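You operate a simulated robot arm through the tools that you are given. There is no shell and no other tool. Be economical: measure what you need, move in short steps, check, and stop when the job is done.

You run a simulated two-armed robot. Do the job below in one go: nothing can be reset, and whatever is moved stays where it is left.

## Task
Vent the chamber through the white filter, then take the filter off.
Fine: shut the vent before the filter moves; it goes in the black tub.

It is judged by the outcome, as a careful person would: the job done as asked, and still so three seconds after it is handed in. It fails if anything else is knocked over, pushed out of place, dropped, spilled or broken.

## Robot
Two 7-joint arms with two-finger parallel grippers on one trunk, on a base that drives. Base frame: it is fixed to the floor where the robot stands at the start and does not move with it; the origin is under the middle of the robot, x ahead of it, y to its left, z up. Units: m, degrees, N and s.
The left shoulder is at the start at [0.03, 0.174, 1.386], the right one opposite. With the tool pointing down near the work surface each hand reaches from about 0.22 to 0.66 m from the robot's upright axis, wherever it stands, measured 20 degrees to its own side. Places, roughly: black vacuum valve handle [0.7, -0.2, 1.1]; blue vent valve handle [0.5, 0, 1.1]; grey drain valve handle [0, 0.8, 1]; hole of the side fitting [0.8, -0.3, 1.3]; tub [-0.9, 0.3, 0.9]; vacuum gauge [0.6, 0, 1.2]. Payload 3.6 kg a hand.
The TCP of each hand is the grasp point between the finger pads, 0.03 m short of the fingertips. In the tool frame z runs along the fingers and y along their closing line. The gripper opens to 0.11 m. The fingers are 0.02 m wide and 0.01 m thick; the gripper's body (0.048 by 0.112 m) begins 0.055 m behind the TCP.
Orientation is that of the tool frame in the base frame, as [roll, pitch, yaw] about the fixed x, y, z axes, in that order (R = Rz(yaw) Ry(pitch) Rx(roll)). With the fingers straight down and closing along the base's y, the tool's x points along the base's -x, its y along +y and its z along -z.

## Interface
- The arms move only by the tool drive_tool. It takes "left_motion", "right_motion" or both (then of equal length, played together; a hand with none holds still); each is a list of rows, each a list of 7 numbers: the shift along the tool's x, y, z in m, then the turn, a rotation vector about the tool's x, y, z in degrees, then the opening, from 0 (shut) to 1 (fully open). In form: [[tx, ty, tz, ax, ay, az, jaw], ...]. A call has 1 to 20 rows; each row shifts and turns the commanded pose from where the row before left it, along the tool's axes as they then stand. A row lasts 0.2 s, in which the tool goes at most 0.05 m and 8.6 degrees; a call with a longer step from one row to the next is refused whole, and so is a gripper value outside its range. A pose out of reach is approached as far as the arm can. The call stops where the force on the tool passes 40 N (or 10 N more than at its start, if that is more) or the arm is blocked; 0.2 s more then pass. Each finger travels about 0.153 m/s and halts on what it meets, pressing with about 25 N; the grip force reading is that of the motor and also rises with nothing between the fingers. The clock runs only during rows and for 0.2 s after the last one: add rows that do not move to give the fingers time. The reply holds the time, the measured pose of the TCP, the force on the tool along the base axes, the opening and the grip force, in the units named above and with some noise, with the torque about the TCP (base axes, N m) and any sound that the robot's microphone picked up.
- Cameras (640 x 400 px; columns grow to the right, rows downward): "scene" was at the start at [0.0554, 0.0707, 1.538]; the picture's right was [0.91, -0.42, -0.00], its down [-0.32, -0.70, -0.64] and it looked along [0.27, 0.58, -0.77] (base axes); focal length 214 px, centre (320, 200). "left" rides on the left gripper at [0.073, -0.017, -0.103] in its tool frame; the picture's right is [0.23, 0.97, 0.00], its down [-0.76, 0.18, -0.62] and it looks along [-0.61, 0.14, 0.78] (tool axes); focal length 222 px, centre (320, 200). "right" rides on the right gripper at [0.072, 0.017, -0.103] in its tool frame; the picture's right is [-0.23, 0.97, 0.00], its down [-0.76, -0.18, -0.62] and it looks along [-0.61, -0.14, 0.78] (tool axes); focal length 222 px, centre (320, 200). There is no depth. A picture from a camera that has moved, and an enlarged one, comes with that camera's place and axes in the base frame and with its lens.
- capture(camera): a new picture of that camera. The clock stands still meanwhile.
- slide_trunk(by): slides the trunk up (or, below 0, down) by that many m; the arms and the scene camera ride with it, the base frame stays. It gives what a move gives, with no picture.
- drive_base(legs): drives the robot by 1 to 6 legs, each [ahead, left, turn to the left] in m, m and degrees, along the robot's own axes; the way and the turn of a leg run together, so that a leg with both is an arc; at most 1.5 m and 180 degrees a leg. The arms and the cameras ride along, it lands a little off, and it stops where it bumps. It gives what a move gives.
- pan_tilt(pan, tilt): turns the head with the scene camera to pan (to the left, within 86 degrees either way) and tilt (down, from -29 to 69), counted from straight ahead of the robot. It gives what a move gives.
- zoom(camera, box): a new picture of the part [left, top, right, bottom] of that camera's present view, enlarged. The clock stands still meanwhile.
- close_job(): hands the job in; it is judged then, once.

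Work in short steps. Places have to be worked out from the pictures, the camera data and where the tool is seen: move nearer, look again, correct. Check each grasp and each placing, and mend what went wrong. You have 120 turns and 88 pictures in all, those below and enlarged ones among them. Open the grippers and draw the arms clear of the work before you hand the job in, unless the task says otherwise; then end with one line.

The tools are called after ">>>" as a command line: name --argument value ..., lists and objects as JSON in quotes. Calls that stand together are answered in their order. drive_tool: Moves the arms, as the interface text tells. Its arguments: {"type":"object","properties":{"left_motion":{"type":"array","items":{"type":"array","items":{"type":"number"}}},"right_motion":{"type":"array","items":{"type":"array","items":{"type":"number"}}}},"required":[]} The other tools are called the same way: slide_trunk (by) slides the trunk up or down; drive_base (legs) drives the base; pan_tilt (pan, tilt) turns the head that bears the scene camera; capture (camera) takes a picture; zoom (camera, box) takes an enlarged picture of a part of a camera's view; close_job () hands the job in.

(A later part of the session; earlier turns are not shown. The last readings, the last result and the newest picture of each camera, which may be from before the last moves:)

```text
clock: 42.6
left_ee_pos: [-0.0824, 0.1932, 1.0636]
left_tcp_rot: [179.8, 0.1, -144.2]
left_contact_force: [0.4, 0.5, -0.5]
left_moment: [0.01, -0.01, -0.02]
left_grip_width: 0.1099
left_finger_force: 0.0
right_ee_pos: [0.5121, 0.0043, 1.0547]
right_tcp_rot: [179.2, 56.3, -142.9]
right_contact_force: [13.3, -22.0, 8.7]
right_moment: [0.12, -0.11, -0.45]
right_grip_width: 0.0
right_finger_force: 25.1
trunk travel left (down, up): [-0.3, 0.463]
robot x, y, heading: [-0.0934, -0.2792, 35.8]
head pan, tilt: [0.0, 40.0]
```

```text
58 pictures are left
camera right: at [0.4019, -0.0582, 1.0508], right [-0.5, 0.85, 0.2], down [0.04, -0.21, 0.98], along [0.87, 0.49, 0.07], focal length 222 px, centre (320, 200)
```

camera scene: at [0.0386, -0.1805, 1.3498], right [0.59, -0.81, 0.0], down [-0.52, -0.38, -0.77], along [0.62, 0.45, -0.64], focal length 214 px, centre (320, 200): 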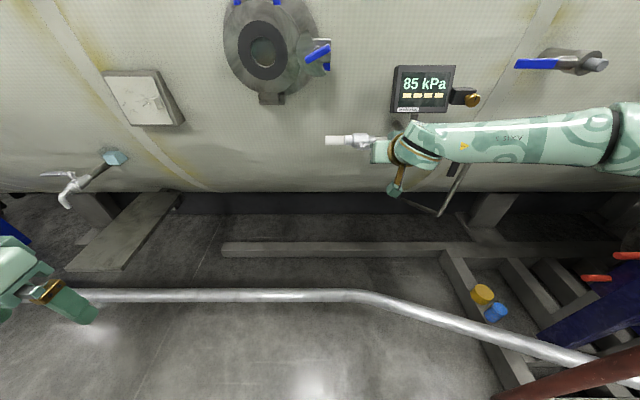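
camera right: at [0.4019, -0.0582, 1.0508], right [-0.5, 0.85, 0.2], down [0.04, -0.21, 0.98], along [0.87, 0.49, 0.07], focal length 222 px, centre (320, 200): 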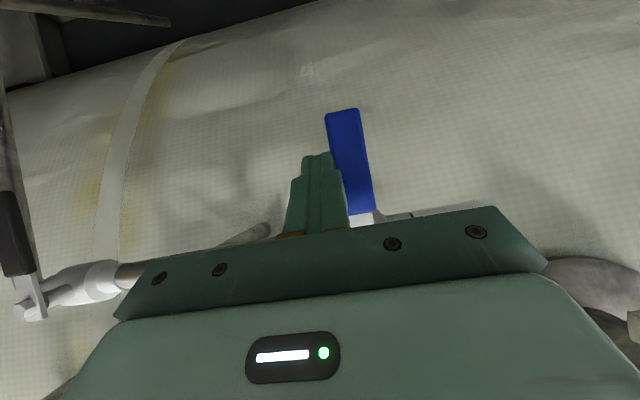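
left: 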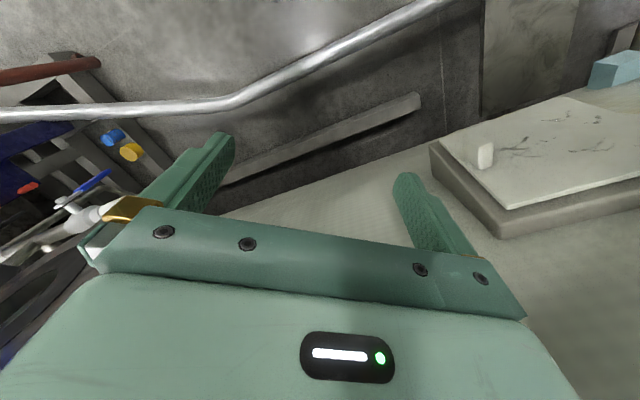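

26 N against the stop with the lever vertical: shut. I ease off right, back out and verify.

>>> drive_tool --right_motion '[[0, -0.012, 0, 0, 0, 0, 0], [0, -0.012, 0, 0, 0, 0, 0], [0.0166, 0, -0.025, 0, 0, 0, 0], [0.0166, 0, -0.025, 0, 0, 0, 0], [0.0166, 0, -0.025, 0, 0, 0, 0], [0.0166, 0, -0.025, 0, 0, 0, 0], [0, -0.04, 0, 0, 0, 0, 0], [0, -0.04, 0, 0, 0, 0, 0], [0, -0.04, 0, 0, 0, 0, 0], [0, -0.04, 0, 0, 0, 0, 0], [0, 0, 0, 0, 0, 0, 0]]'

>>> zoom --camera "scene" --box '[300, 50, 500, 200]'

```text
clock: 45.0
left_ee_pos: [-0.0837, 0.1972, 1.0607]
left_tcp_rot: [-180.0, -0.1, -144.0]
left_contact_force: [-0.3, 0.0, 0.1]
left_moment: [-0.02, 0.0, -0.06]
left_grip_width: 0.1098
left_finger_force: 0.2
right_ee_pos: [0.5285, -0.2023, 1.0676]
right_tcp_rot: [179.5, 56.2, -142.0]
right_contact_force: [-0.2, 0.2, 0.3]
right_moment: [0.0, 0.01, 0.0]
right_grip_width: 0.0
right_finger_force: 24.8
right hand out of reach, approached as far as the arm can: row 7, 8
trunk travel left (down, up): [-0.3, 0.463]
robot x, y, heading: [-0.0932, -0.2802, 35.8]
head pan, tilt: [0.0, 40.0]
```

```text
2.67 times, centred on (400, 125) of scene
camera zoom: at [0.038, -0.1807, 1.3501], right [0.59, -0.81, 0.0], down [-0.52, -0.38, -0.77], along [0.62, 0.45, -0.64], focal length 572 px, centre (107, 400)
```

zoom: 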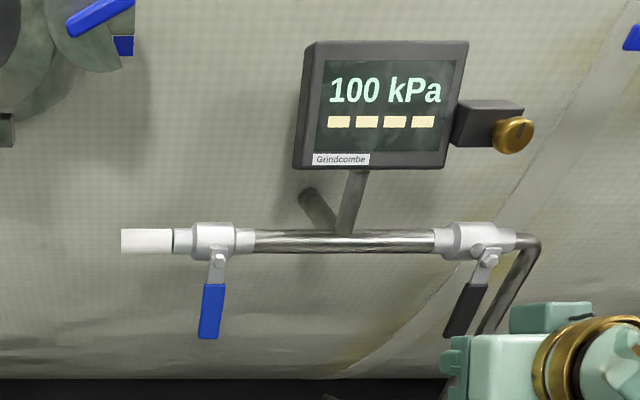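

Vent shut, 100 kPa. A blue handle on the porthole sits right above the filter (F≈0.41, z≈1.31), so I'll grip the filter with the tilted hand from the front, rolled 90° so the jaws close across it. I move in front of the filter and roll, opening halfway.

>>> drive_tool --right_motion '[[-0.007, 0.0376, -0.003, 0, 0, 0, 0], [-0.007, 0.0376, -0.003, 0, 0, 0, 0], [-0.007, 0.0376, -0.003, 0, 0, 0, 0], [-0.007, 0.0376, -0.003, 0, 0, 0, 0], [-0.007, 0.0376, -0.003, 0, 0, 0, 0], [-0.007, 0.0376, -0.003, 0, 0, 0, 0], [-0.007, 0.0376, -0.003, 0, 0, 0, 0.3], [0, 0, 0, 0, 0, 8.2, 0.5], [0, 0, 0, 0, 0, 8.2, 0.5], [0, 0, 0, 0, 0, 8.2, 0.5], [0, 0, 0, 0, 0, 8.2, 0.5], [0, 0, 0, 0, 0, 8.2, 0.5], [0, 0, 0, 0, 0, 8.2, 0.5], [0, 0, 0, 0, 0, 8.2, 0.5], [0, 0, 0, 0, 0, 8.2, 0.5], [0, 0, 0, 0, 0, 8.2, 0.5], [0, 0, 0, 0, 0, 8.2, 0.5], [0, 0, 0, 0, 0, 8, 0.5]]'

>>> capture --camera "scene"

>>> capture --camera "right"

```text
clock: 48.8
left_ee_pos: [-0.0839, 0.1973, 1.0623]
left_tcp_rot: [180.0, 0.0, -144.1]
left_contact_force: [0.1, -0.5, -0.4]
left_moment: [-0.01, -0.02, -0.01]
left_grip_width: 0.1101
left_finger_force: 0.0
right_ee_pos: [0.3741, 0.0092, 1.1182]
right_tcp_rot: [123.8, -0.4, 128.2]
right_contact_force: [-0.1, -0.3, -0.6]
right_moment: [-0.03, -0.01, 0.03]
right_grip_width: 0.0551
right_finger_force: 0.1
trunk travel left (down, up): [-0.3, 0.463]
robot x, y, heading: [-0.0953, -0.2792, 36.1]
head pan, tilt: [0.0, 40.0]
```

```text
56 pictures are left
camera scene: at [0.0383, -0.1812, 1.3501], right [0.59, -0.81, 0.0], down [-0.52, -0.38, -0.77], along [0.62, 0.45, -0.64], focal length 214 px, centre (320, 200)
```

scene: 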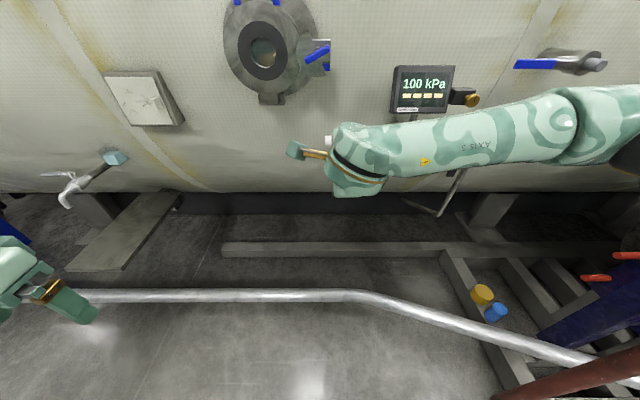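

```text
55 pictures are left
camera right: at [0.2702, 0.0199, 1.1905], right [0.57, 0.15, 0.81], down [-0.01, -0.98, 0.19], along [0.82, -0.12, -0.56], focal length 222 px, centre (320, 200)
```

right: 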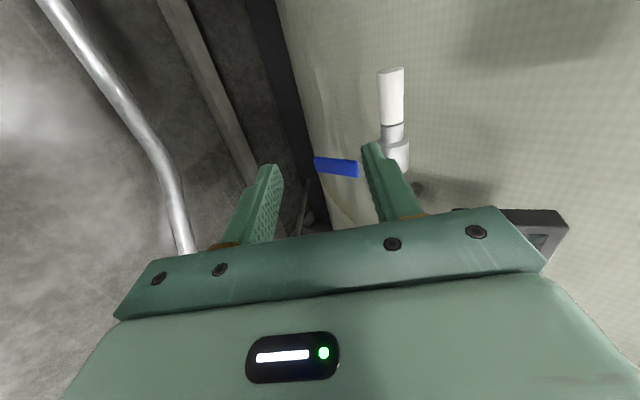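

The hand is rolled and well-placed (TCP F=0.309, R=0.211). I line it up with the filter axis, staying about 8 cm short, and look.

>>> drive_tool --right_motion '[[0, 0.0262, 0.0195, 0, 0, 0, 0.5], [0, 0.0262, 0.0195, 0, 0, 0, 0.5], [0, 0.0262, 0.0195, 0, 0, 0, 0.5], [0, 0, 0, 0, 0, 0, 0.5]]'

>>> capture --camera "right"

>>> capture --camera "scene"

```text
clock: 49.8
left_ee_pos: [-0.0842, 0.1975, 1.0608]
left_tcp_rot: [180.0, 0.0, -143.9]
left_contact_force: [-0.3, 0.5, 0.3]
left_moment: [0.0, -0.03, -0.01]
left_grip_width: 0.1099
left_finger_force: 0.0
right_ee_pos: [0.4467, 0.0691, 1.1536]
right_tcp_rot: [123.8, -0.4, 128.4]
right_contact_force: [-0.4, -0.6, 0.1]
right_moment: [-0.03, 0.0, -0.01]
right_grip_width: 0.0551
right_finger_force: 0.1
trunk travel left (down, up): [-0.3, 0.463]
robot x, y, heading: [-0.0978, -0.2792, 35.9]
head pan, tilt: [0.0, 40.0]
```

```text
54 pictures are left
camera right: at [0.3426, 0.08, 1.2241], right [0.57, 0.15, 0.81], down [-0.01, -0.98, 0.2], along [0.82, -0.12, -0.56], focal length 222 px, centre (320, 200)
```

right: 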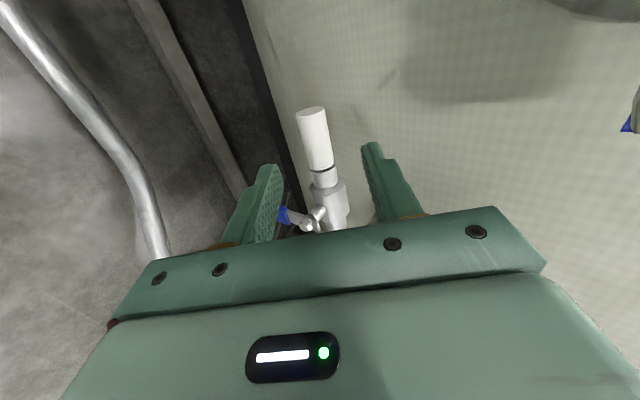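

```text
53 pictures are left
camera scene: at [0.038, -0.1816, 1.3502], right [0.59, -0.81, 0.0], down [-0.52, -0.38, -0.77], along [0.62, 0.45, -0.64], focal length 214 px, centre (320, 200)
```

scene: 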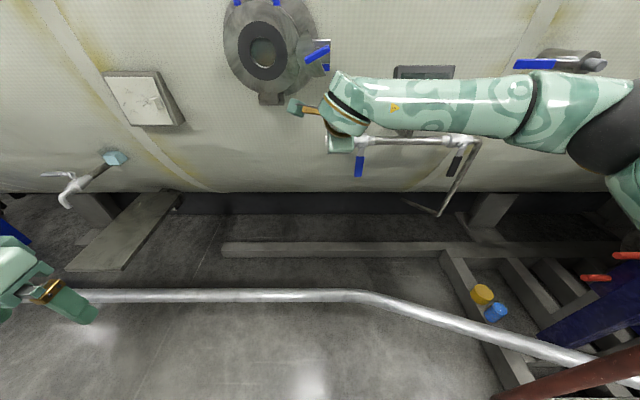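

The filter lies centred between the jaws. I advance the last 0.08 m along the fingers.

>>> drive_tool --right_motion '[[0, 0, 0.027, 0, 0, 0, 0.5], [0, 0, 0.027, 0, 0, 0, 0.5], [0, 0, 0.026, 0, 0, 0, 0.5], [0, 0, 0, 0, 0, 0, 0.5]]'

>>> capture --camera "right"

```text
clock: 50.8
left_ee_pos: [-0.0853, 0.196, 1.0613]
left_tcp_rot: [179.9, -0.1, -144.0]
left_contact_force: [0.2, 0.7, 0.2]
left_moment: [-0.02, 0.0, 0.01]
left_grip_width: 0.1099
left_finger_force: 0.2
right_ee_pos: [0.4975, 0.1067, 1.1054]
right_tcp_rot: [123.7, -0.3, 128.3]
right_contact_force: [0.0, -0.2, -0.2]
right_moment: [0.01, -0.02, -0.01]
right_grip_width: 0.0554
right_finger_force: 0.0
trunk travel left (down, up): [-0.3, 0.463]
robot x, y, heading: [-0.0958, -0.2791, 35.6]
head pan, tilt: [0.0, 40.0]
```

```text
52 pictures are left
camera right: at [0.3935, 0.1173, 1.1771], right [0.57, 0.15, 0.81], down [-0.01, -0.98, 0.2], along [0.82, -0.12, -0.56], focal length 222 px, centre (320, 200)
```

right: 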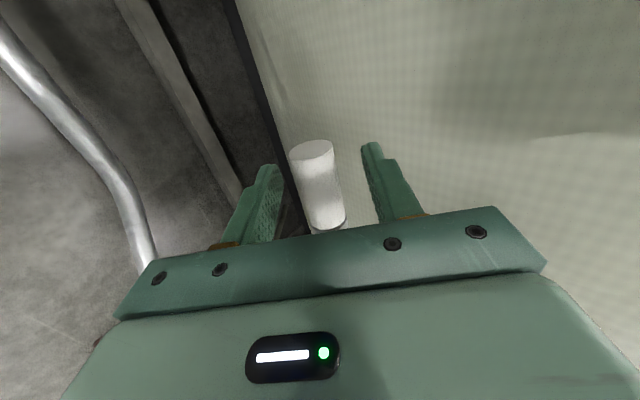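

The filter is between the jaws with no contact. I close.

>>> drive_tool --right_motion '[[0, 0, 0, 0, 0, 0, 0.35], [0, 0, 0, 0, 0, 0, 0.2], [0, 0, 0, 0, 0, 0, 0.1], [0, 0, 0, 0, 0, 0, 0.1]]'

```text
clock: 51.8
left_ee_pos: [-0.084, 0.1974, 1.0611]
left_tcp_rot: [180.0, 0.1, -144.0]
left_contact_force: [0.6, 0.5, 0.1]
left_moment: [-0.02, 0.0, 0.0]
left_grip_width: 0.1101
left_finger_force: 0.0
right_ee_pos: [0.4992, 0.1068, 1.1049]
right_tcp_rot: [124.0, -0.3, 128.3]
right_contact_force: [-3.4, -1.4, -6.1]
right_moment: [0.11, 0.18, -0.1]
right_grip_width: 0.0239
right_finger_force: 25.4
trunk travel left (down, up): [-0.3, 0.463]
robot x, y, heading: [-0.0946, -0.2808, 35.7]
head pan, tilt: [0.0, 40.0]
```

Grip holds at 24 mm. I pull gently straight off along the pipe axis, watching the force.

>>> drive_tool --right_motion '[[0.003, 0.0001, 0.0001, 0, 0, 0, 0.1], [0.003, 0.0001, 0.0001, 0, 0, 0, 0.1], [0.004, 0.0001, 0.0002, 0, 0, 0, 0.1], [0.005, 0.0001, 0.0002, 0, 0, 0, 0.1]]'

>>> capture --camera "right"

```text
clock: 52.8
left_ee_pos: [-0.0829, 0.1956, 1.0612]
left_tcp_rot: [179.9, 0.0, -144.0]
left_contact_force: [-0.5, 0.1, -0.7]
left_moment: [0.0, -0.01, 0.0]
left_grip_width: 0.1101
left_finger_force: 0.0
right_ee_pos: [0.4913, 0.1172, 1.1061]
right_tcp_rot: [123.9, -0.4, 128.3]
right_contact_force: [0.3, -14.9, -11.5]
right_moment: [0.08, 0.19, -0.23]
right_grip_width: 0.0243
right_finger_force: 24.6
trunk travel left (down, up): [-0.3, 0.463]
robot x, y, heading: [-0.0934, -0.279, 36.0]
head pan, tilt: [0.0, 40.0]
```

```text
51 pictures are left
camera right: at [0.3873, 0.1279, 1.1774], right [0.57, 0.15, 0.81], down [-0.01, -0.98, 0.2], along [0.82, -0.12, -0.56], focal length 222 px, centre (320, 200)
```

right: 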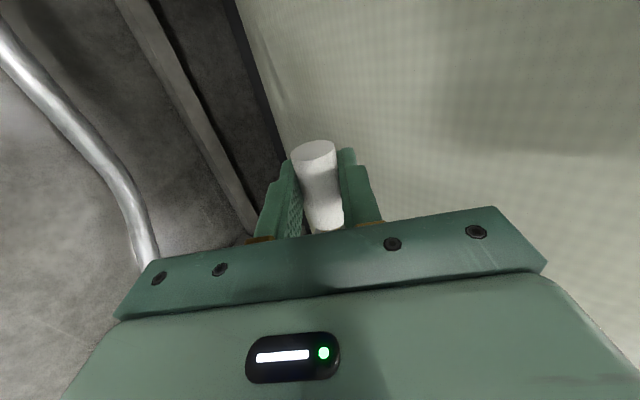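

The filter comes along with the hand (~13 mm, 15 N friction). I keep pulling.

>>> drive_tool --right_motion '[[0.005, -0.0006, 0.0006, 0, 0, 0, 0.1], [0.006, 0.0001, 0.0002, 0, 0, 0, 0.1], [0.006, 0.0001, 0.0002, 0, 0, 0, 0.1], [0.006, 0.0001, 0.0002, 0, 0, 0, 0.1], [0.006, 0.0001, 0.0002, 0, 0, 0, 0.1]]'

>>> capture --camera "right"

>>> zoom --camera "scene" --box '[260, 60, 420, 180]'

```text
clock: 54.0
left_ee_pos: [-0.0837, 0.1977, 1.0612]
left_tcp_rot: [179.9, -0.1, -144.0]
left_contact_force: [0.2, 0.4, -0.3]
left_moment: [0.02, 0.02, -0.03]
left_grip_width: 0.1099
left_finger_force: 0.1
right_ee_pos: [0.473, 0.1436, 1.1069]
right_tcp_rot: [123.7, -0.3, 128.3]
right_contact_force: [0.8, 0.4, -0.6]
right_moment: [0.03, 0.0, 0.03]
right_grip_width: 0.0235
right_finger_force: 25.1
trunk travel left (down, up): [-0.3, 0.463]
robot x, y, heading: [-0.0938, -0.2806, 35.8]
head pan, tilt: [0.0, 40.0]
```

```text
50 pictures are left
camera right: at [0.3689, 0.154, 1.1788], right [0.57, 0.15, 0.81], down [-0.01, -0.98, 0.2], along [0.82, -0.12, -0.56], focal length 222 px, centre (320, 200)
```

right: 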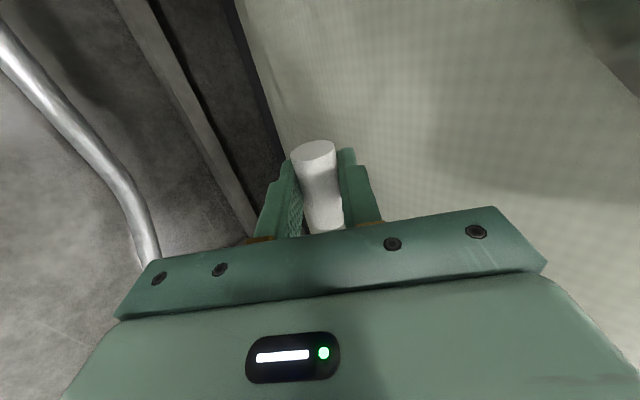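

```text
3.33 times, centred on (340, 120) of scene
camera zoom: at [0.0382, -0.1811, 1.3501], right [0.59, -0.81, 0.0], down [-0.52, -0.38, -0.77], along [0.62, 0.45, -0.64], focal length 715 px, centre (253, 467)
```

zoom: 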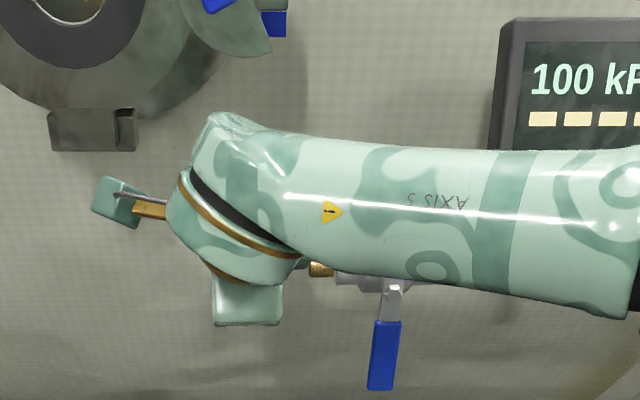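

The filter is off (force zero, brass nipple bare). I draw the hand straight back from the wall.

>>> drive_tool --right_motion '[[0.004, -0.0167, -0.025, 0, 0, 0, 0.1], [0, -0.0167, -0.025, 0, 0, 0, 0.1], [0, -0.0167, -0.025, 0, 0, 0, 0.1], [0, -0.0167, -0.025, 0, 0, 0, 0.1], [0, -0.0167, -0.025, 0, 0, 0, 0.1]]'

>>> pan_tilt --pan 86 --tilt 40

>>> capture --camera "scene"

>>> capture --camera "right"

```text
clock: 55.2
left_ee_pos: [-0.0849, 0.1964, 1.0614]
left_tcp_rot: [179.9, 0.0, -144.0]
left_contact_force: [0.3, -0.7, -1.1]
left_moment: [0.04, -0.02, -0.03]
left_grip_width: 0.1099
left_finger_force: 0.0
right_ee_pos: [0.3529, 0.0534, 1.1065]
right_tcp_rot: [123.8, -0.3, 128.3]
right_contact_force: [0.0, 0.1, -0.1]
right_moment: [0.04, -0.01, -0.01]
right_grip_width: 0.0237
right_finger_force: 25.1
trunk travel left (down, up): [-0.3, 0.463]
robot x, y, heading: [-0.0936, -0.2797, 35.7]
head pan, tilt: [0.0, 40.0]
```

```text
clock: 56.8
left_ee_pos: [-0.0845, 0.1975, 1.0615]
left_tcp_rot: [180.0, 0.0, -144.0]
left_contact_force: [0.7, 0.4, 0.6]
left_moment: [-0.04, -0.01, -0.04]
left_grip_width: 0.1102
left_finger_force: 0.0
right_ee_pos: [0.3539, 0.0536, 1.1058]
right_tcp_rot: [123.8, -0.3, 128.3]
right_contact_force: [0.4, 0.0, 0.3]
right_moment: [0.02, -0.02, -0.02]
right_grip_width: 0.0241
right_finger_force: 24.6
trunk travel left (down, up): [-0.3, 0.463]
robot x, y, heading: [-0.095, -0.2751, 36.1]
head pan, tilt: [85.9, 40.0]
```

```text
48 pictures are left
camera scene: at [-0.0755, -0.1588, 1.3502], right [0.85, 0.53, 0.0], down [0.34, -0.55, -0.77], along [-0.4, 0.65, -0.64], focal length 214 px, centre (320, 200)
```

scene: 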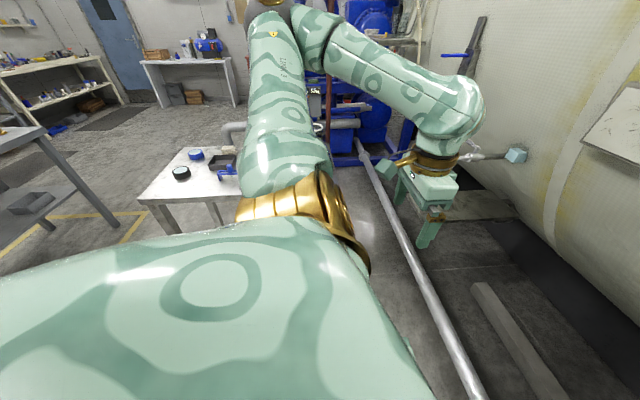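

```text
47 pictures are left
camera right: at [0.2493, 0.0641, 1.1773], right [0.57, 0.15, 0.81], down [-0.01, -0.98, 0.2], along [0.82, -0.12, -0.56], focal length 222 px, centre (320, 200)
```

right: 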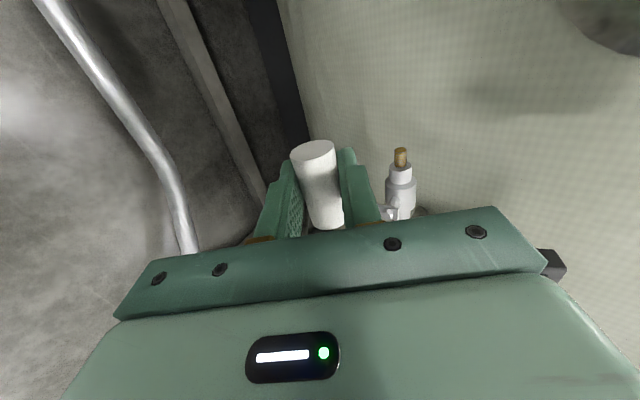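

The filter is held well, and the tub is on a small table behind-left. I turn the robot left toward it in two stages, watching for bumps.

>>> drive_base --legs '[[0, 0, 54]]'

>>> pan_tilt --pan 50 --tilt 40

>>> capture --camera "scene"

```text
clock: 59.6
left_ee_pos: [-0.4664, 0.0185, 1.0606]
left_tcp_rot: [-179.9, 0.0, -91.4]
left_contact_force: [0.1, 0.4, 0.0]
left_moment: [0.02, 0.0, 0.01]
left_grip_width: 0.1102
left_finger_force: 0.1
right_ee_pos: [-0.086, 0.279, 1.1069]
right_tcp_rot: [123.8, -0.3, -179.0]
right_contact_force: [0.0, 0.0, -0.6]
right_moment: [0.0, 0.02, -0.01]
right_grip_width: 0.0241
right_finger_force: 25.1
trunk travel left (down, up): [-0.3, 0.463]
robot x, y, heading: [-0.0964, -0.2757, 88.6]
head pan, tilt: [85.9, 40.0]
```

```text
clock: 60.6
left_ee_pos: [-0.4653, 0.0183, 1.0608]
left_tcp_rot: [-180.0, 0.0, -91.3]
left_contact_force: [-0.2, -0.3, 0.6]
left_moment: [-0.01, 0.01, 0.01]
left_grip_width: 0.11
left_finger_force: 0.0
right_ee_pos: [-0.0863, 0.2785, 1.1061]
right_tcp_rot: [123.7, -0.2, -179.0]
right_contact_force: [0.0, 0.3, 0.1]
right_moment: [-0.03, 0.01, -0.03]
right_grip_width: 0.0237
right_finger_force: 24.6
trunk travel left (down, up): [-0.3, 0.463]
robot x, y, heading: [-0.0944, -0.277, 88.7]
head pan, tilt: [50.0, 40.0]
```

```text
46 pictures are left
camera scene: at [-0.1567, -0.1424, 1.3501], right [0.66, 0.75, 0.0], down [0.48, -0.43, -0.77], along [-0.57, 0.51, -0.64], focal length 214 px, centre (320, 200)
```

scene: 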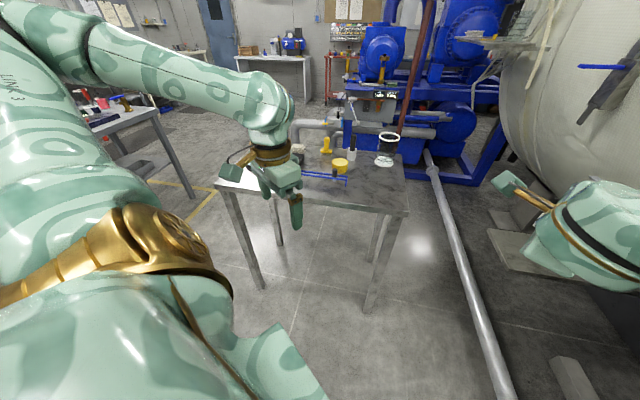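

The left hand is near the table's air space; I raise the trunk 0.2 m so both arms sweep above the table, then turn on.

>>> slide_trunk --by 0.2

>>> drive_base --legs '[[0, 0, 45]]'

>>> pan_tilt --pan 10 --tilt 40

>>> capture --camera "scene"

```text
clock: 62.8
left_ee_pos: [-0.4664, 0.018, 1.2608]
left_tcp_rot: [180.0, 0.0, -91.4]
left_contact_force: [0.9, -0.1, 0.2]
left_moment: [-0.02, 0.01, -0.02]
left_grip_width: 0.1098
left_finger_force: 0.0
right_ee_pos: [-0.0874, 0.2795, 1.3056]
right_tcp_rot: [123.9, -0.2, -179.0]
right_contact_force: [0.0, -1.0, 0.2]
right_moment: [0.01, -0.01, 0.0]
right_grip_width: 0.024
right_finger_force: 25.2
trunk travel left (down, up): [-0.5, 0.263]
robot x, y, heading: [-0.0907, -0.2795, 88.7]
head pan, tilt: [50.0, 40.0]
```

```text
clock: 65.2
left_ee_pos: [-0.5677, -0.3288, 1.26]
left_tcp_rot: [180.0, 0.0, -46.7]
left_contact_force: [-0.2, -0.5, 0.2]
left_moment: [0.01, -0.04, 0.01]
left_grip_width: 0.11
left_finger_force: 0.1
right_ee_pos: [-0.4803, 0.1239, 1.3059]
right_tcp_rot: [123.8, -0.3, -134.4]
right_contact_force: [0.7, 0.0, 0.3]
right_moment: [-0.03, 0.03, 0.0]
right_grip_width: 0.0239
right_finger_force: 25.2
trunk travel left (down, up): [-0.5, 0.263]
robot x, y, heading: [-0.094, -0.2766, 133.3]
head pan, tilt: [50.0, 40.0]
```

```text
clock: 66.3
left_ee_pos: [-0.5667, -0.3284, 1.2611]
left_tcp_rot: [-180.0, 0.0, -46.7]
left_contact_force: [0.0, 0.0, 0.2]
left_moment: [0.0, 0.02, 0.0]
left_grip_width: 0.1099
left_finger_force: 0.2
right_ee_pos: [-0.48, 0.1238, 1.3059]
right_tcp_rot: [123.8, -0.4, -134.5]
right_contact_force: [0.0, 0.3, 0.2]
right_moment: [0.0, 0.02, 0.0]
right_grip_width: 0.0237
right_finger_force: 25.4
trunk travel left (down, up): [-0.5, 0.263]
robot x, y, heading: [-0.0964, -0.2788, 133.2]
head pan, tilt: [10.0, 40.0]
```

```text
45 pictures are left
camera scene: at [-0.179, -0.2098, 1.5523], right [0.6, 0.8, 0.0], down [0.52, -0.38, -0.77], along [-0.61, 0.46, -0.64], focal length 214 px, centre (320, 200)
```

scene: 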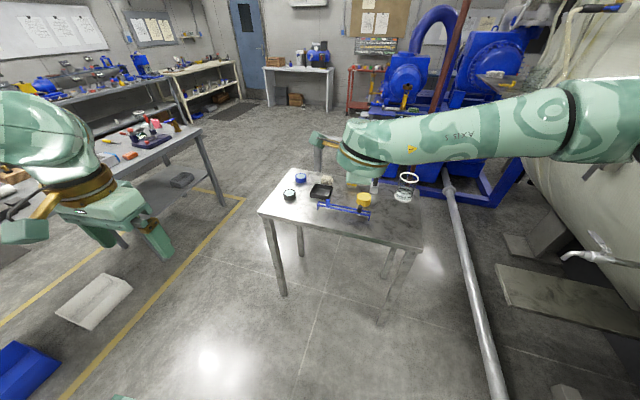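

The table is clear in view: top at z≈0.87, tub around [-0.87, 0.31]. I zoom in on it.

>>> zoom --camera "scene" --box '[255, 155, 435, 260]'

```text
3.56 times, centred on (345, 208) of scene
camera zoom: at [-0.179, -0.2098, 1.5523], right [0.6, 0.8, 0.0], down [0.52, -0.38, -0.77], along [-0.61, 0.46, -0.64], focal length 763 px, centre (231, 173)
```

zoom: 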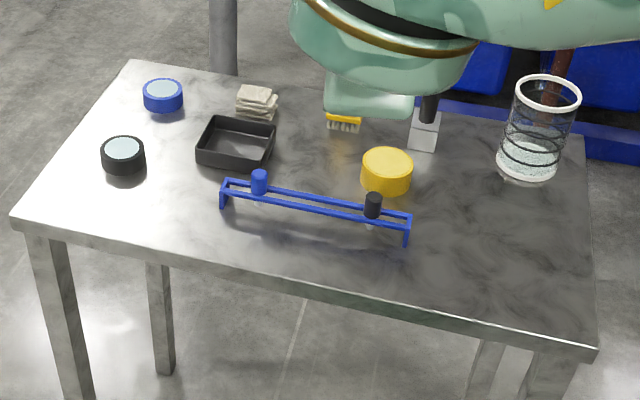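

The tub is a ~9 cm square tray lined up with the table, behind a blue rack. I square up to the table (heading 126°), shift left 0.34 and move ahead 0.3; both hands are well above everything on it.

>>> drive_base --legs '[[0, 0, -7.2], [0, 0.34, 0], [0.3, 0, 0]]'

>>> pan_tilt --pan 0 --tilt 50

>>> capture --camera "scene"

```text
clock: 70.8
left_ee_pos: [-1.027, -0.2197, 1.2611]
left_tcp_rot: [-180.0, 0.0, -54.0]
left_contact_force: [-1.1, 0.6, -0.1]
left_moment: [0.03, -0.03, 0.0]
left_grip_width: 0.11
left_finger_force: 0.1
right_ee_pos: [-0.8851, 0.2173, 1.3055]
right_tcp_rot: [123.8, -0.3, -141.6]
right_contact_force: [0.5, 0.2, -0.7]
right_moment: [-0.03, -0.02, 0.03]
right_grip_width: 0.0238
right_finger_force: 25.2
trunk travel left (down, up): [-0.5, 0.263]
robot x, y, heading: [-0.5505, -0.2302, 125.8]
head pan, tilt: [10.0, 40.0]
```

```text
clock: 71.5
left_ee_pos: [-1.0265, -0.2205, 1.261]
left_tcp_rot: [180.0, 0.0, -54.0]
left_contact_force: [0.2, -0.3, 0.7]
left_moment: [-0.01, 0.03, -0.02]
left_grip_width: 0.11
left_finger_force: 0.1
right_ee_pos: [-0.8838, 0.2174, 1.3062]
right_tcp_rot: [123.8, -0.3, -141.6]
right_contact_force: [-0.3, 0.2, -0.7]
right_moment: [-0.02, 0.0, 0.01]
right_grip_width: 0.024
right_finger_force: 24.9
trunk travel left (down, up): [-0.5, 0.263]
robot x, y, heading: [-0.5533, -0.2325, 125.9]
head pan, tilt: [0.0, 50.0]
```

```text
43 pictures are left
camera scene: at [-0.6114, -0.1486, 1.5381], right [0.81, 0.59, 0.0], down [0.45, -0.62, -0.64], along [-0.38, 0.52, -0.77], focal length 214 px, centre (320, 200)
```

scene: 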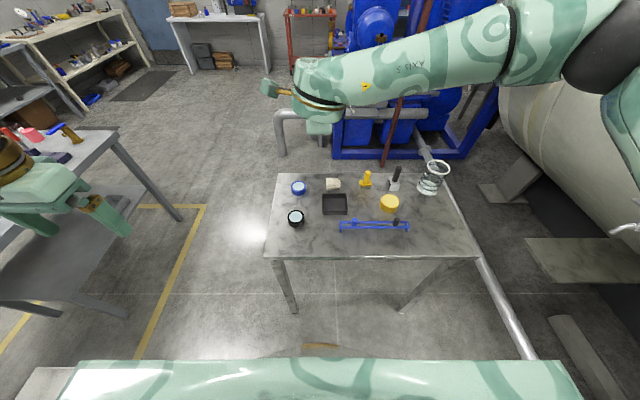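

Tub computed at about [-0.87, 0.30]. I inch 0.06 closer, then tip the right hand to point straight down, high above the table.

>>> drive_base --legs '[[0.06, 0, 0]]'

>>> drive_tool --right_motion '[[0, 0, 0, 8, 0, 0, 0.1], [0, 0, 0, 8, 0, 0, 0.1], [0, 0, 0, 8, 0, 0, 0.1], [0, 0, 0, 8, 0, 0, 0.1], [0, 0, 0, 8, 0, 0, 0.1], [0, 0, 0, 8, 0, 0, 0.1], [0, 0, 0, 8.2, 0, 0, 0.1], [0, 0, 0, 0, 0, 0, 0.1]]'

>>> capture --camera "scene"

>>> capture --camera "right"

```text
clock: 72.5
left_ee_pos: [-1.0606, -0.1729, 1.2614]
left_tcp_rot: [-179.9, 0.0, -54.0]
left_contact_force: [-0.1, 0.0, 1.1]
left_moment: [0.01, -0.01, 0.01]
left_grip_width: 0.11
left_finger_force: 0.0
right_ee_pos: [-0.9175, 0.2646, 1.3072]
right_tcp_rot: [123.8, -0.3, -141.7]
right_contact_force: [-1.0, -0.3, 0.0]
right_moment: [0.0, -0.01, -0.04]
right_grip_width: 0.0239
right_finger_force: 25.8
trunk travel left (down, up): [-0.5, 0.263]
robot x, y, heading: [-0.5861, -0.1853, 125.8]
head pan, tilt: [0.0, 50.0]
```

```text
clock: 74.3
left_ee_pos: [-1.0615, -0.1718, 1.2609]
left_tcp_rot: [-180.0, 0.0, -54.2]
left_contact_force: [1.1, -0.6, 0.1]
left_moment: [-0.01, 0.03, 0.0]
left_grip_width: 0.1101
left_finger_force: 0.1
right_ee_pos: [-0.9173, 0.2649, 1.3056]
right_tcp_rot: [-180.0, -0.4, -141.6]
right_contact_force: [0.4, 0.3, -0.4]
right_moment: [-0.02, -0.01, 0.01]
right_grip_width: 0.0237
right_finger_force: 25.0
trunk travel left (down, up): [-0.5, 0.263]
robot x, y, heading: [-0.5863, -0.1796, 125.8]
head pan, tilt: [0.0, 50.0]
```

```text
42 pictures are left
camera scene: at [-0.6453, -0.1, 1.5381], right [0.81, 0.59, 0.0], down [0.45, -0.62, -0.64], along [-0.38, 0.52, -0.77], focal length 214 px, centre (320, 200)
```

scene: 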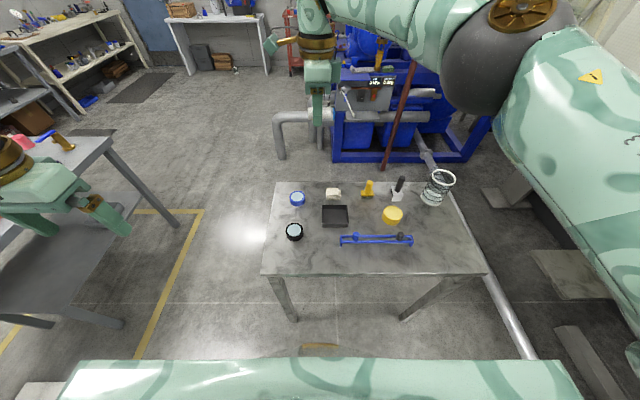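

```text
41 pictures are left
camera right: at [-0.984, 0.235, 1.4089], right [-0.43, 0.9, 0.0], down [0.71, 0.34, 0.62], along [0.56, 0.26, -0.79], focal length 222 px, centre (320, 200)
```

right: 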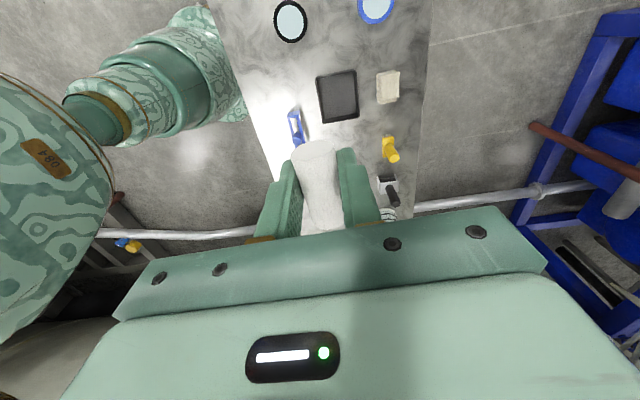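

The filter hangs level in the jaws. I shift over the tub and descend to z≈1.08 to check again.

>>> drive_tool --right_motion '[[-0.028, 0.006, 0.02, 0, 0, 0, 0.1], [-0.028, 0.006, 0.03, 0, 0, 0, 0.1], [0, 0, 0.04, 0, 0, 0, 0.1], [0, 0, 0.04, 0, 0, 0, 0.1], [0, 0, 0.04, 0, 0, 0, 0.1], [0, 0, 0.04, 0, 0, 0, 0.1], [0, 0, 0, 0, 0, 0, 0.1]]'

>>> capture --camera "right"

>>> capture --camera "scene"

```text
clock: 75.9
left_ee_pos: [-1.0627, -0.1719, 1.2611]
left_tcp_rot: [179.9, 0.0, -54.0]
left_contact_force: [0.3, -0.7, -0.7]
left_moment: [0.01, -0.02, 0.0]
left_grip_width: 0.1097
left_finger_force: 0.1
right_ee_pos: [-0.8824, 0.3084, 1.0956]
right_tcp_rot: [180.0, -0.3, -141.6]
right_contact_force: [0.4, 0.5, 0.1]
right_moment: [0.0, -0.01, 0.01]
right_grip_width: 0.0236
right_finger_force: 25.1
trunk travel left (down, up): [-0.5, 0.263]
robot x, y, heading: [-0.5854, -0.1804, 125.9]
head pan, tilt: [0.0, 50.0]
```

```text
40 pictures are left
camera right: at [-0.9502, 0.2785, 1.1992], right [-0.43, 0.9, 0.0], down [0.71, 0.34, 0.62], along [0.56, 0.26, -0.79], focal length 222 px, centre (320, 200)
```

right: 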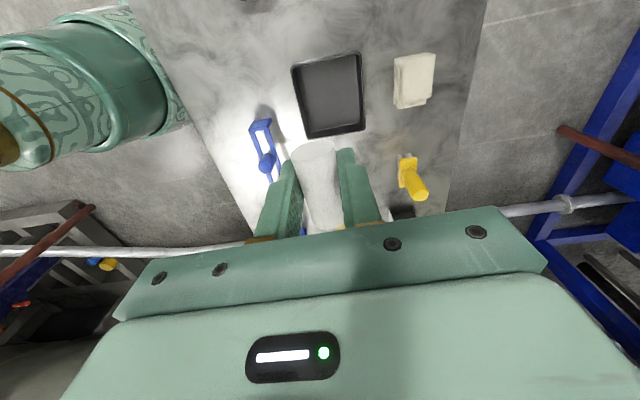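

```text
39 pictures are left
camera scene: at [-0.6453, -0.1003, 1.5382], right [0.81, 0.59, 0.0], down [0.45, -0.62, -0.64], along [-0.38, 0.52, -0.77], focal length 214 px, centre (320, 200)
```

scene: 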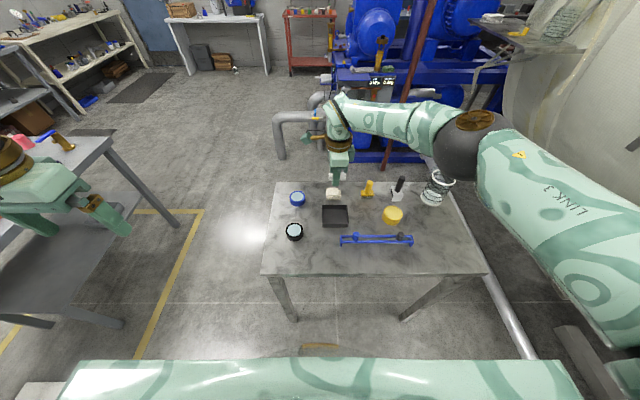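

Hand and scene views agree on the tub at [-0.886, 0.319] with rim at z≈0.88. I correct by 1 cm and go down to z≈0.985.

>>> drive_tool --right_motion '[[0, 0.0105, 0.01, 0, 0, 0, 0.1], [0, 0, 0.035, 0, 0, 0, 0.1], [0, 0, 0.035, 0, 0, 0, 0.1], [0, 0, 0.03, 0, 0, 0, 0.1], [0, 0, 0, 0, 0, 0, 0.1]]'

>>> capture --camera "right"

>>> zoom --camera "scene" --box '[270, 140, 430, 260]'

```text
clock: 77.1
left_ee_pos: [-1.0617, -0.1717, 1.2625]
left_tcp_rot: [-179.9, 0.1, -54.1]
left_contact_force: [0.0, 0.3, 0.0]
left_moment: [-0.03, -0.04, -0.01]
left_grip_width: 0.1101
left_finger_force: 0.0
right_ee_pos: [-0.881, 0.2978, 0.9952]
right_tcp_rot: [-180.0, -0.4, -141.6]
right_contact_force: [-0.8, 0.5, -0.3]
right_moment: [0.0, -0.05, -0.01]
right_grip_width: 0.024
right_finger_force: 24.9
right hand out of reach, approached as far as the arm can: row 2, 3, 4
trunk travel left (down, up): [-0.5, 0.263]
robot x, y, heading: [-0.5867, -0.1792, 125.8]
head pan, tilt: [0.0, 50.0]
```

```text
38 pictures are left
camera right: at [-0.9467, 0.2678, 1.0992], right [-0.43, 0.9, 0.0], down [0.71, 0.34, 0.62], along [0.56, 0.26, -0.79], focal length 222 px, centre (320, 200)
```

right: 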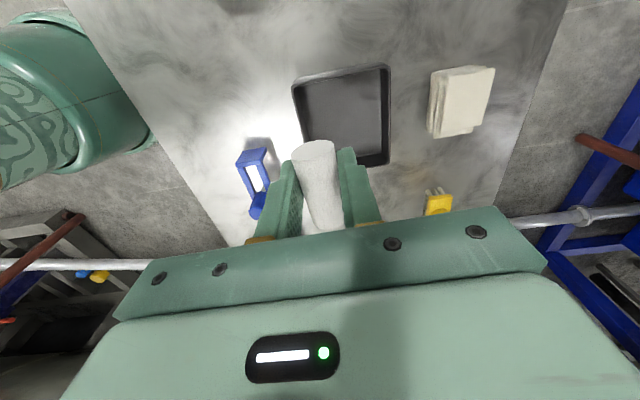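

```text
3.33 times, centred on (350, 200) of scene
camera zoom: at [-0.6456, -0.1002, 1.5381], right [0.81, 0.59, 0.0], down [0.45, -0.62, -0.64], along [-0.38, 0.52, -0.77], focal length 715 px, centre (220, 200)
```

zoom: 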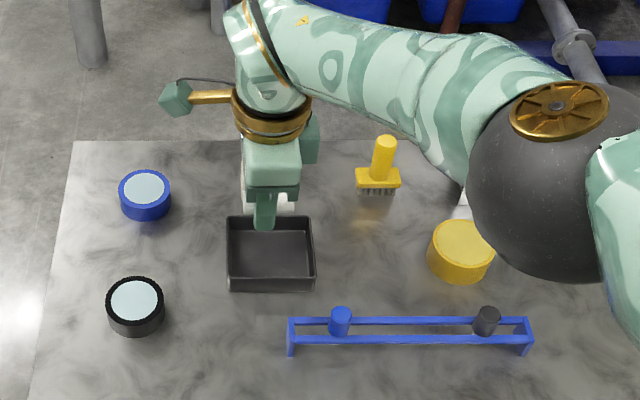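

The arm is at its reach limit here; lowering the trunk gives slack. I lift the hand 0.08, slide the trunk down 0.12, then will correct 2 cm forward.

>>> drive_tool --right_motion '[[0, 0, -0.04, 0, 0, 0, 0.1], [0, 0, -0.04, 0, 0, 0, 0.1]]'

>>> slide_trunk --by -0.12

>>> drive_tool --right_motion '[[-0.001, 0.01, 0, 0, 0, 0, 0.1], [0, 0.01, 0, 0, 0, 0, 0.1], [0, 0, 0, 0, 0, 0, 0.1]]'

>>> capture --camera "right"

```text
clock: 77.7
left_ee_pos: [-1.0619, -0.1724, 1.2613]
left_tcp_rot: [180.0, 0.0, -53.9]
left_contact_force: [0.1, 0.4, 0.4]
left_moment: [0.01, -0.02, -0.02]
left_grip_width: 0.1099
left_finger_force: 0.1
right_ee_pos: [-0.8794, 0.3003, 1.0759]
right_tcp_rot: [-179.9, -0.3, -141.7]
right_contact_force: [-0.2, 0.2, -0.2]
right_moment: [0.01, 0.03, -0.01]
right_grip_width: 0.0235
right_finger_force: 25.0
trunk travel left (down, up): [-0.5, 0.263]
robot x, y, heading: [-0.5839, -0.1815, 125.8]
head pan, tilt: [0.0, 50.0]
```

```text
clock: 79.2
left_ee_pos: [-1.0624, -0.1727, 1.1405]
left_tcp_rot: [-180.0, 0.0, -54.2]
left_contact_force: [0.2, -0.7, 0.1]
left_moment: [0.0, -0.02, 0.02]
left_grip_width: 0.11
left_finger_force: 0.1
right_ee_pos: [-0.8786, 0.2953, 0.9596]
right_tcp_rot: [180.0, -0.3, -141.6]
right_contact_force: [0.7, -0.9, 0.5]
right_moment: [0.02, 0.01, -0.02]
right_grip_width: 0.0237
right_finger_force: 25.6
trunk travel left (down, up): [-0.38, 0.383]
robot x, y, heading: [-0.5907, -0.1804, 125.9]
head pan, tilt: [0.0, 50.0]
```

```text
clock: 80.0
left_ee_pos: [-1.0619, -0.1717, 1.1407]
left_tcp_rot: [180.0, -0.1, -54.0]
left_contact_force: [0.0, 0.2, 1.0]
left_moment: [0.0, -0.01, 0.01]
left_grip_width: 0.1099
left_finger_force: 0.0
right_ee_pos: [-0.8888, 0.3131, 0.9567]
right_tcp_rot: [-180.0, -0.4, -141.7]
right_contact_force: [-0.6, -0.1, -0.6]
right_moment: [-0.02, 0.03, -0.02]
right_grip_width: 0.024
right_finger_force: 25.2
trunk travel left (down, up): [-0.38, 0.383]
robot x, y, heading: [-0.5839, -0.1831, 125.8]
head pan, tilt: [0.0, 50.0]
```

```text
36 pictures are left
camera right: at [-0.9556, 0.2819, 1.0607], right [-0.43, 0.9, 0.0], down [0.71, 0.34, 0.62], along [0.56, 0.26, -0.79], focal length 222 px, centre (320, 200)
```

right: 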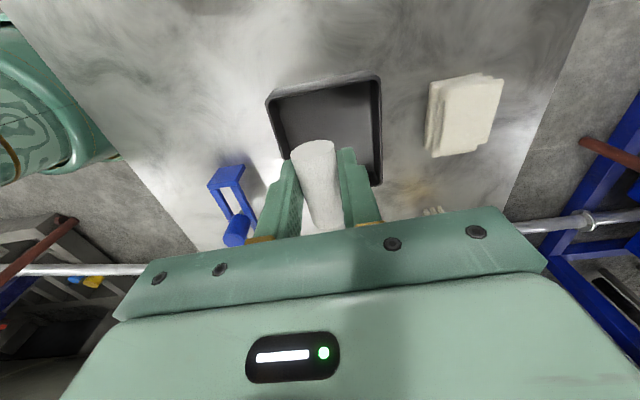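

Alignment is within 5 mm. I make the small correction and lower into the tub to z≈0.90.

>>> drive_tool --right_motion '[[0.004, 0.0045, 0.012, 0, 0, 0, 0.1], [0, 0, 0.015, 0, 0, 0, 0.1], [0, 0, 0.015, 0, 0, 0, 0.1], [0, 0, 0.013, 0, 0, 0, 0.1], [0, 0, 0, 0, 0, 0, 0.1]]'

>>> capture --camera "right"

>>> capture --camera "scene"

```text
clock: 81.2
left_ee_pos: [-1.0621, -0.172, 1.1405]
left_tcp_rot: [-179.9, 0.0, -54.0]
left_contact_force: [0.7, 0.3, 0.1]
left_moment: [0.01, 0.02, 0.0]
left_grip_width: 0.1102
left_finger_force: 0.0
right_ee_pos: [-0.8958, 0.3115, 0.9026]
right_tcp_rot: [180.0, -0.3, -141.6]
right_contact_force: [0.2, -0.1, -0.6]
right_moment: [0.01, 0.01, 0.0]
right_grip_width: 0.0238
right_finger_force: 25.2
trunk travel left (down, up): [-0.38, 0.383]
robot x, y, heading: [-0.5849, -0.1828, 126.0]
head pan, tilt: [0.0, 50.0]
```

```text
35 pictures are left
camera right: at [-0.9616, 0.2825, 1.006], right [-0.43, 0.9, 0.0], down [0.71, 0.34, 0.62], along [0.56, 0.26, -0.79], focal length 222 px, centre (320, 200)
```

right: 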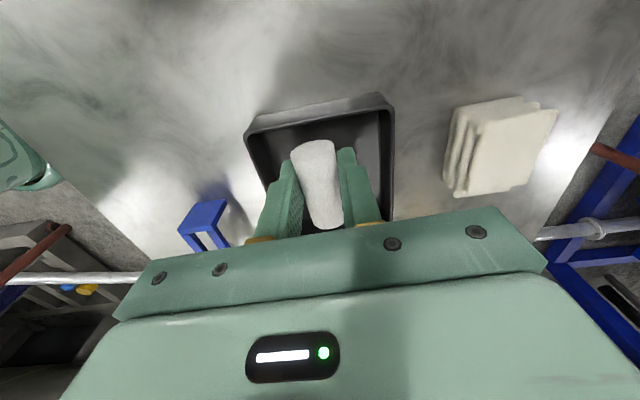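

```text
34 pictures are left
camera scene: at [-0.6615, -0.0786, 1.4172], right [0.81, 0.59, 0.0], down [0.45, -0.62, -0.64], along [-0.38, 0.52, -0.77], focal length 214 px, centre (320, 200)
```

scene: 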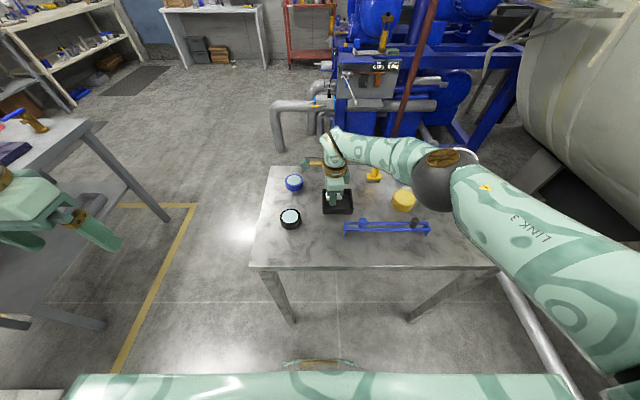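

It looks centred and dipping into the tub; I zoom from the scene camera to judge remaining height.

>>> zoom --camera "scene" --box '[295, 150, 385, 220]'

```text
5.71 times, centred on (340, 185) of scene
camera zoom: at [-0.6615, -0.0786, 1.4172], right [0.81, 0.59, 0.0], down [0.45, -0.62, -0.64], along [-0.38, 0.52, -0.77], focal length 1226 px, centre (206, 286)
```

zoom: 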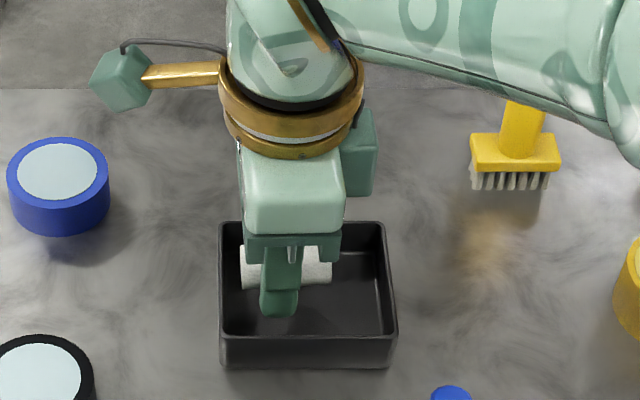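

The filter sits about 1 cm left of the tub's middle. I shift right 1 cm and lower slowly another 12 mm.

>>> drive_tool --right_motion '[[-0.005, 0.0015, 0, 0, 0, 0, 0.1], [-0.005, 0.0015, 0, 0, 0, 0, 0.1], [0, 0, 0.004, 0, 0, 0, 0.1], [0, 0, 0.004, 0, 0, 0, 0.1], [0, 0, 0.004, 0, 0, 0, 0.1], [0, 0, 0, 0, 0, 0, 0.1]]'

>>> zoom --camera "scene" --box '[295, 150, 385, 220]'

```text
clock: 82.6
left_ee_pos: [-1.0623, -0.1727, 1.1418]
left_tcp_rot: [-180.0, 0.0, -54.1]
left_contact_force: [-0.1, 0.2, 1.0]
left_moment: [0.01, 0.01, 0.01]
left_grip_width: 0.1099
left_finger_force: 0.2
right_ee_pos: [-0.889, 0.3209, 0.8915]
right_tcp_rot: [-180.0, -0.3, -141.7]
right_contact_force: [0.2, 1.0, -0.4]
right_moment: [0.03, -0.01, 0.02]
right_grip_width: 0.0237
right_finger_force: 25.2
trunk travel left (down, up): [-0.38, 0.383]
robot x, y, heading: [-0.5864, -0.1829, 125.8]
head pan, tilt: [0.0, 50.0]
```

```text
5.71 times, centred on (340, 185) of scene
camera zoom: at [-0.6615, -0.0786, 1.4172], right [0.81, 0.59, 0.0], down [0.45, -0.62, -0.64], along [-0.38, 0.52, -0.77], focal length 1226 px, centre (206, 286)
```

zoom: 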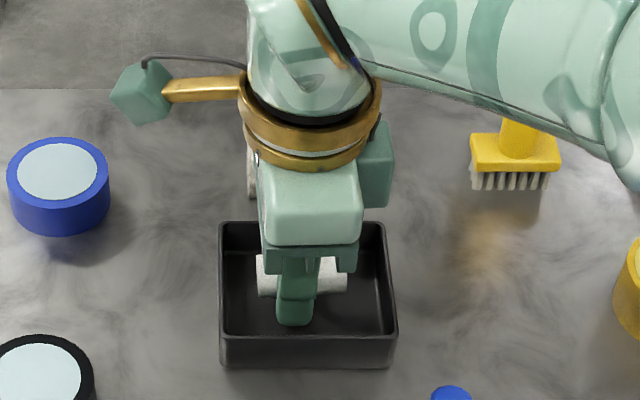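

Centred now, still no contact. I lower a few mm more until a light touch.

>>> drive_tool --right_motion '[[0, 0, 0.003, 0, 0, 0, 0.1], [0, 0, 0.003, 0, 0, 0, 0.1], [0, 0, 0.003, 0, 0, 0, 0.1], [0, 0, 0, 0, 0, 0, 0.1]]'

```text
clock: 83.6
left_ee_pos: [-1.061, -0.1728, 1.1404]
left_tcp_rot: [180.0, 0.0, -54.0]
left_contact_force: [-0.1, 0.8, -0.4]
left_moment: [0.02, 0.01, -0.03]
left_grip_width: 0.1098
left_finger_force: 0.1
right_ee_pos: [-0.889, 0.3202, 0.8846]
right_tcp_rot: [179.8, -0.2, -141.7]
right_contact_force: [-0.3, 3.1, 13.7]
right_moment: [0.05, -0.17, 0.06]
right_grip_width: 0.0238
right_finger_force: 25.3
trunk travel left (down, up): [-0.38, 0.383]
robot x, y, heading: [-0.5873, -0.1844, 125.9]
head pan, tilt: [0.0, 50.0]
```

Fingertips touch the tub floor (14 N). I lift 3 mm, open the jaws just enough, and wait.

>>> drive_tool --right_motion '[[0, 0, -0.004, 0, 0, 0, 0.2], [0, 0, 0, 0, 0, 0, 0.26], [0, 0, 0, 0, 0, 0, 0.34], [0, 0, 0, 0, 0, 0, 0.36], [0, 0, 0, 0, 0, 0, 0.36], [0, 0, 0, 0, 0, 0, 0.36]]'

>>> capture --camera "right"

>>> zoom --camera "scene" --box '[295, 150, 385, 220]'

```text
clock: 85.0
left_ee_pos: [-1.0618, -0.172, 1.1405]
left_tcp_rot: [180.0, 0.0, -54.0]
left_contact_force: [0.3, 0.4, 0.3]
left_moment: [-0.01, -0.03, 0.01]
left_grip_width: 0.11
left_finger_force: 0.0
right_ee_pos: [-0.889, 0.3196, 0.8864]
right_tcp_rot: [180.0, -0.3, -141.6]
right_contact_force: [-0.8, 0.0, -0.4]
right_moment: [-0.02, 0.0, -0.01]
right_grip_width: 0.0396
right_finger_force: 0.0
trunk travel left (down, up): [-0.38, 0.383]
robot x, y, heading: [-0.5858, -0.1825, 125.9]
head pan, tilt: [0.0, 50.0]
```

```text
31 pictures are left
camera right: at [-0.9558, 0.2895, 0.9903], right [-0.43, 0.9, 0.0], down [0.71, 0.34, 0.62], along [0.56, 0.26, -0.79], focal length 222 px, centre (320, 200)
```

right: 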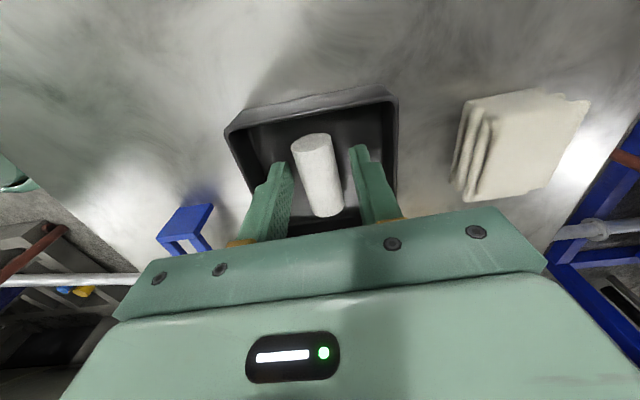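

```text
5.71 times, centred on (340, 185) of scene
camera zoom: at [-0.6615, -0.0787, 1.4172], right [0.81, 0.59, 0.0], down [0.45, -0.62, -0.64], along [-0.38, 0.52, -0.77], focal length 1226 px, centre (206, 286)
```

zoom: 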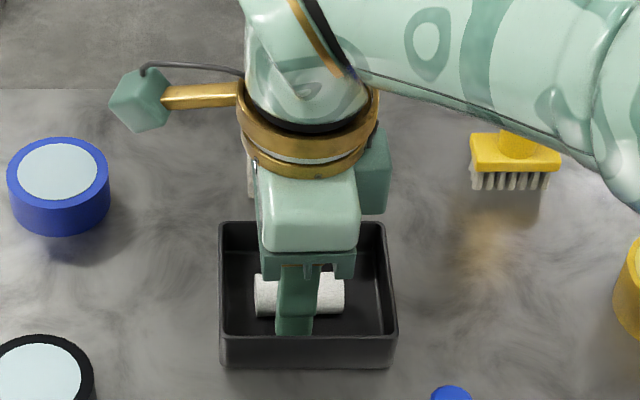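

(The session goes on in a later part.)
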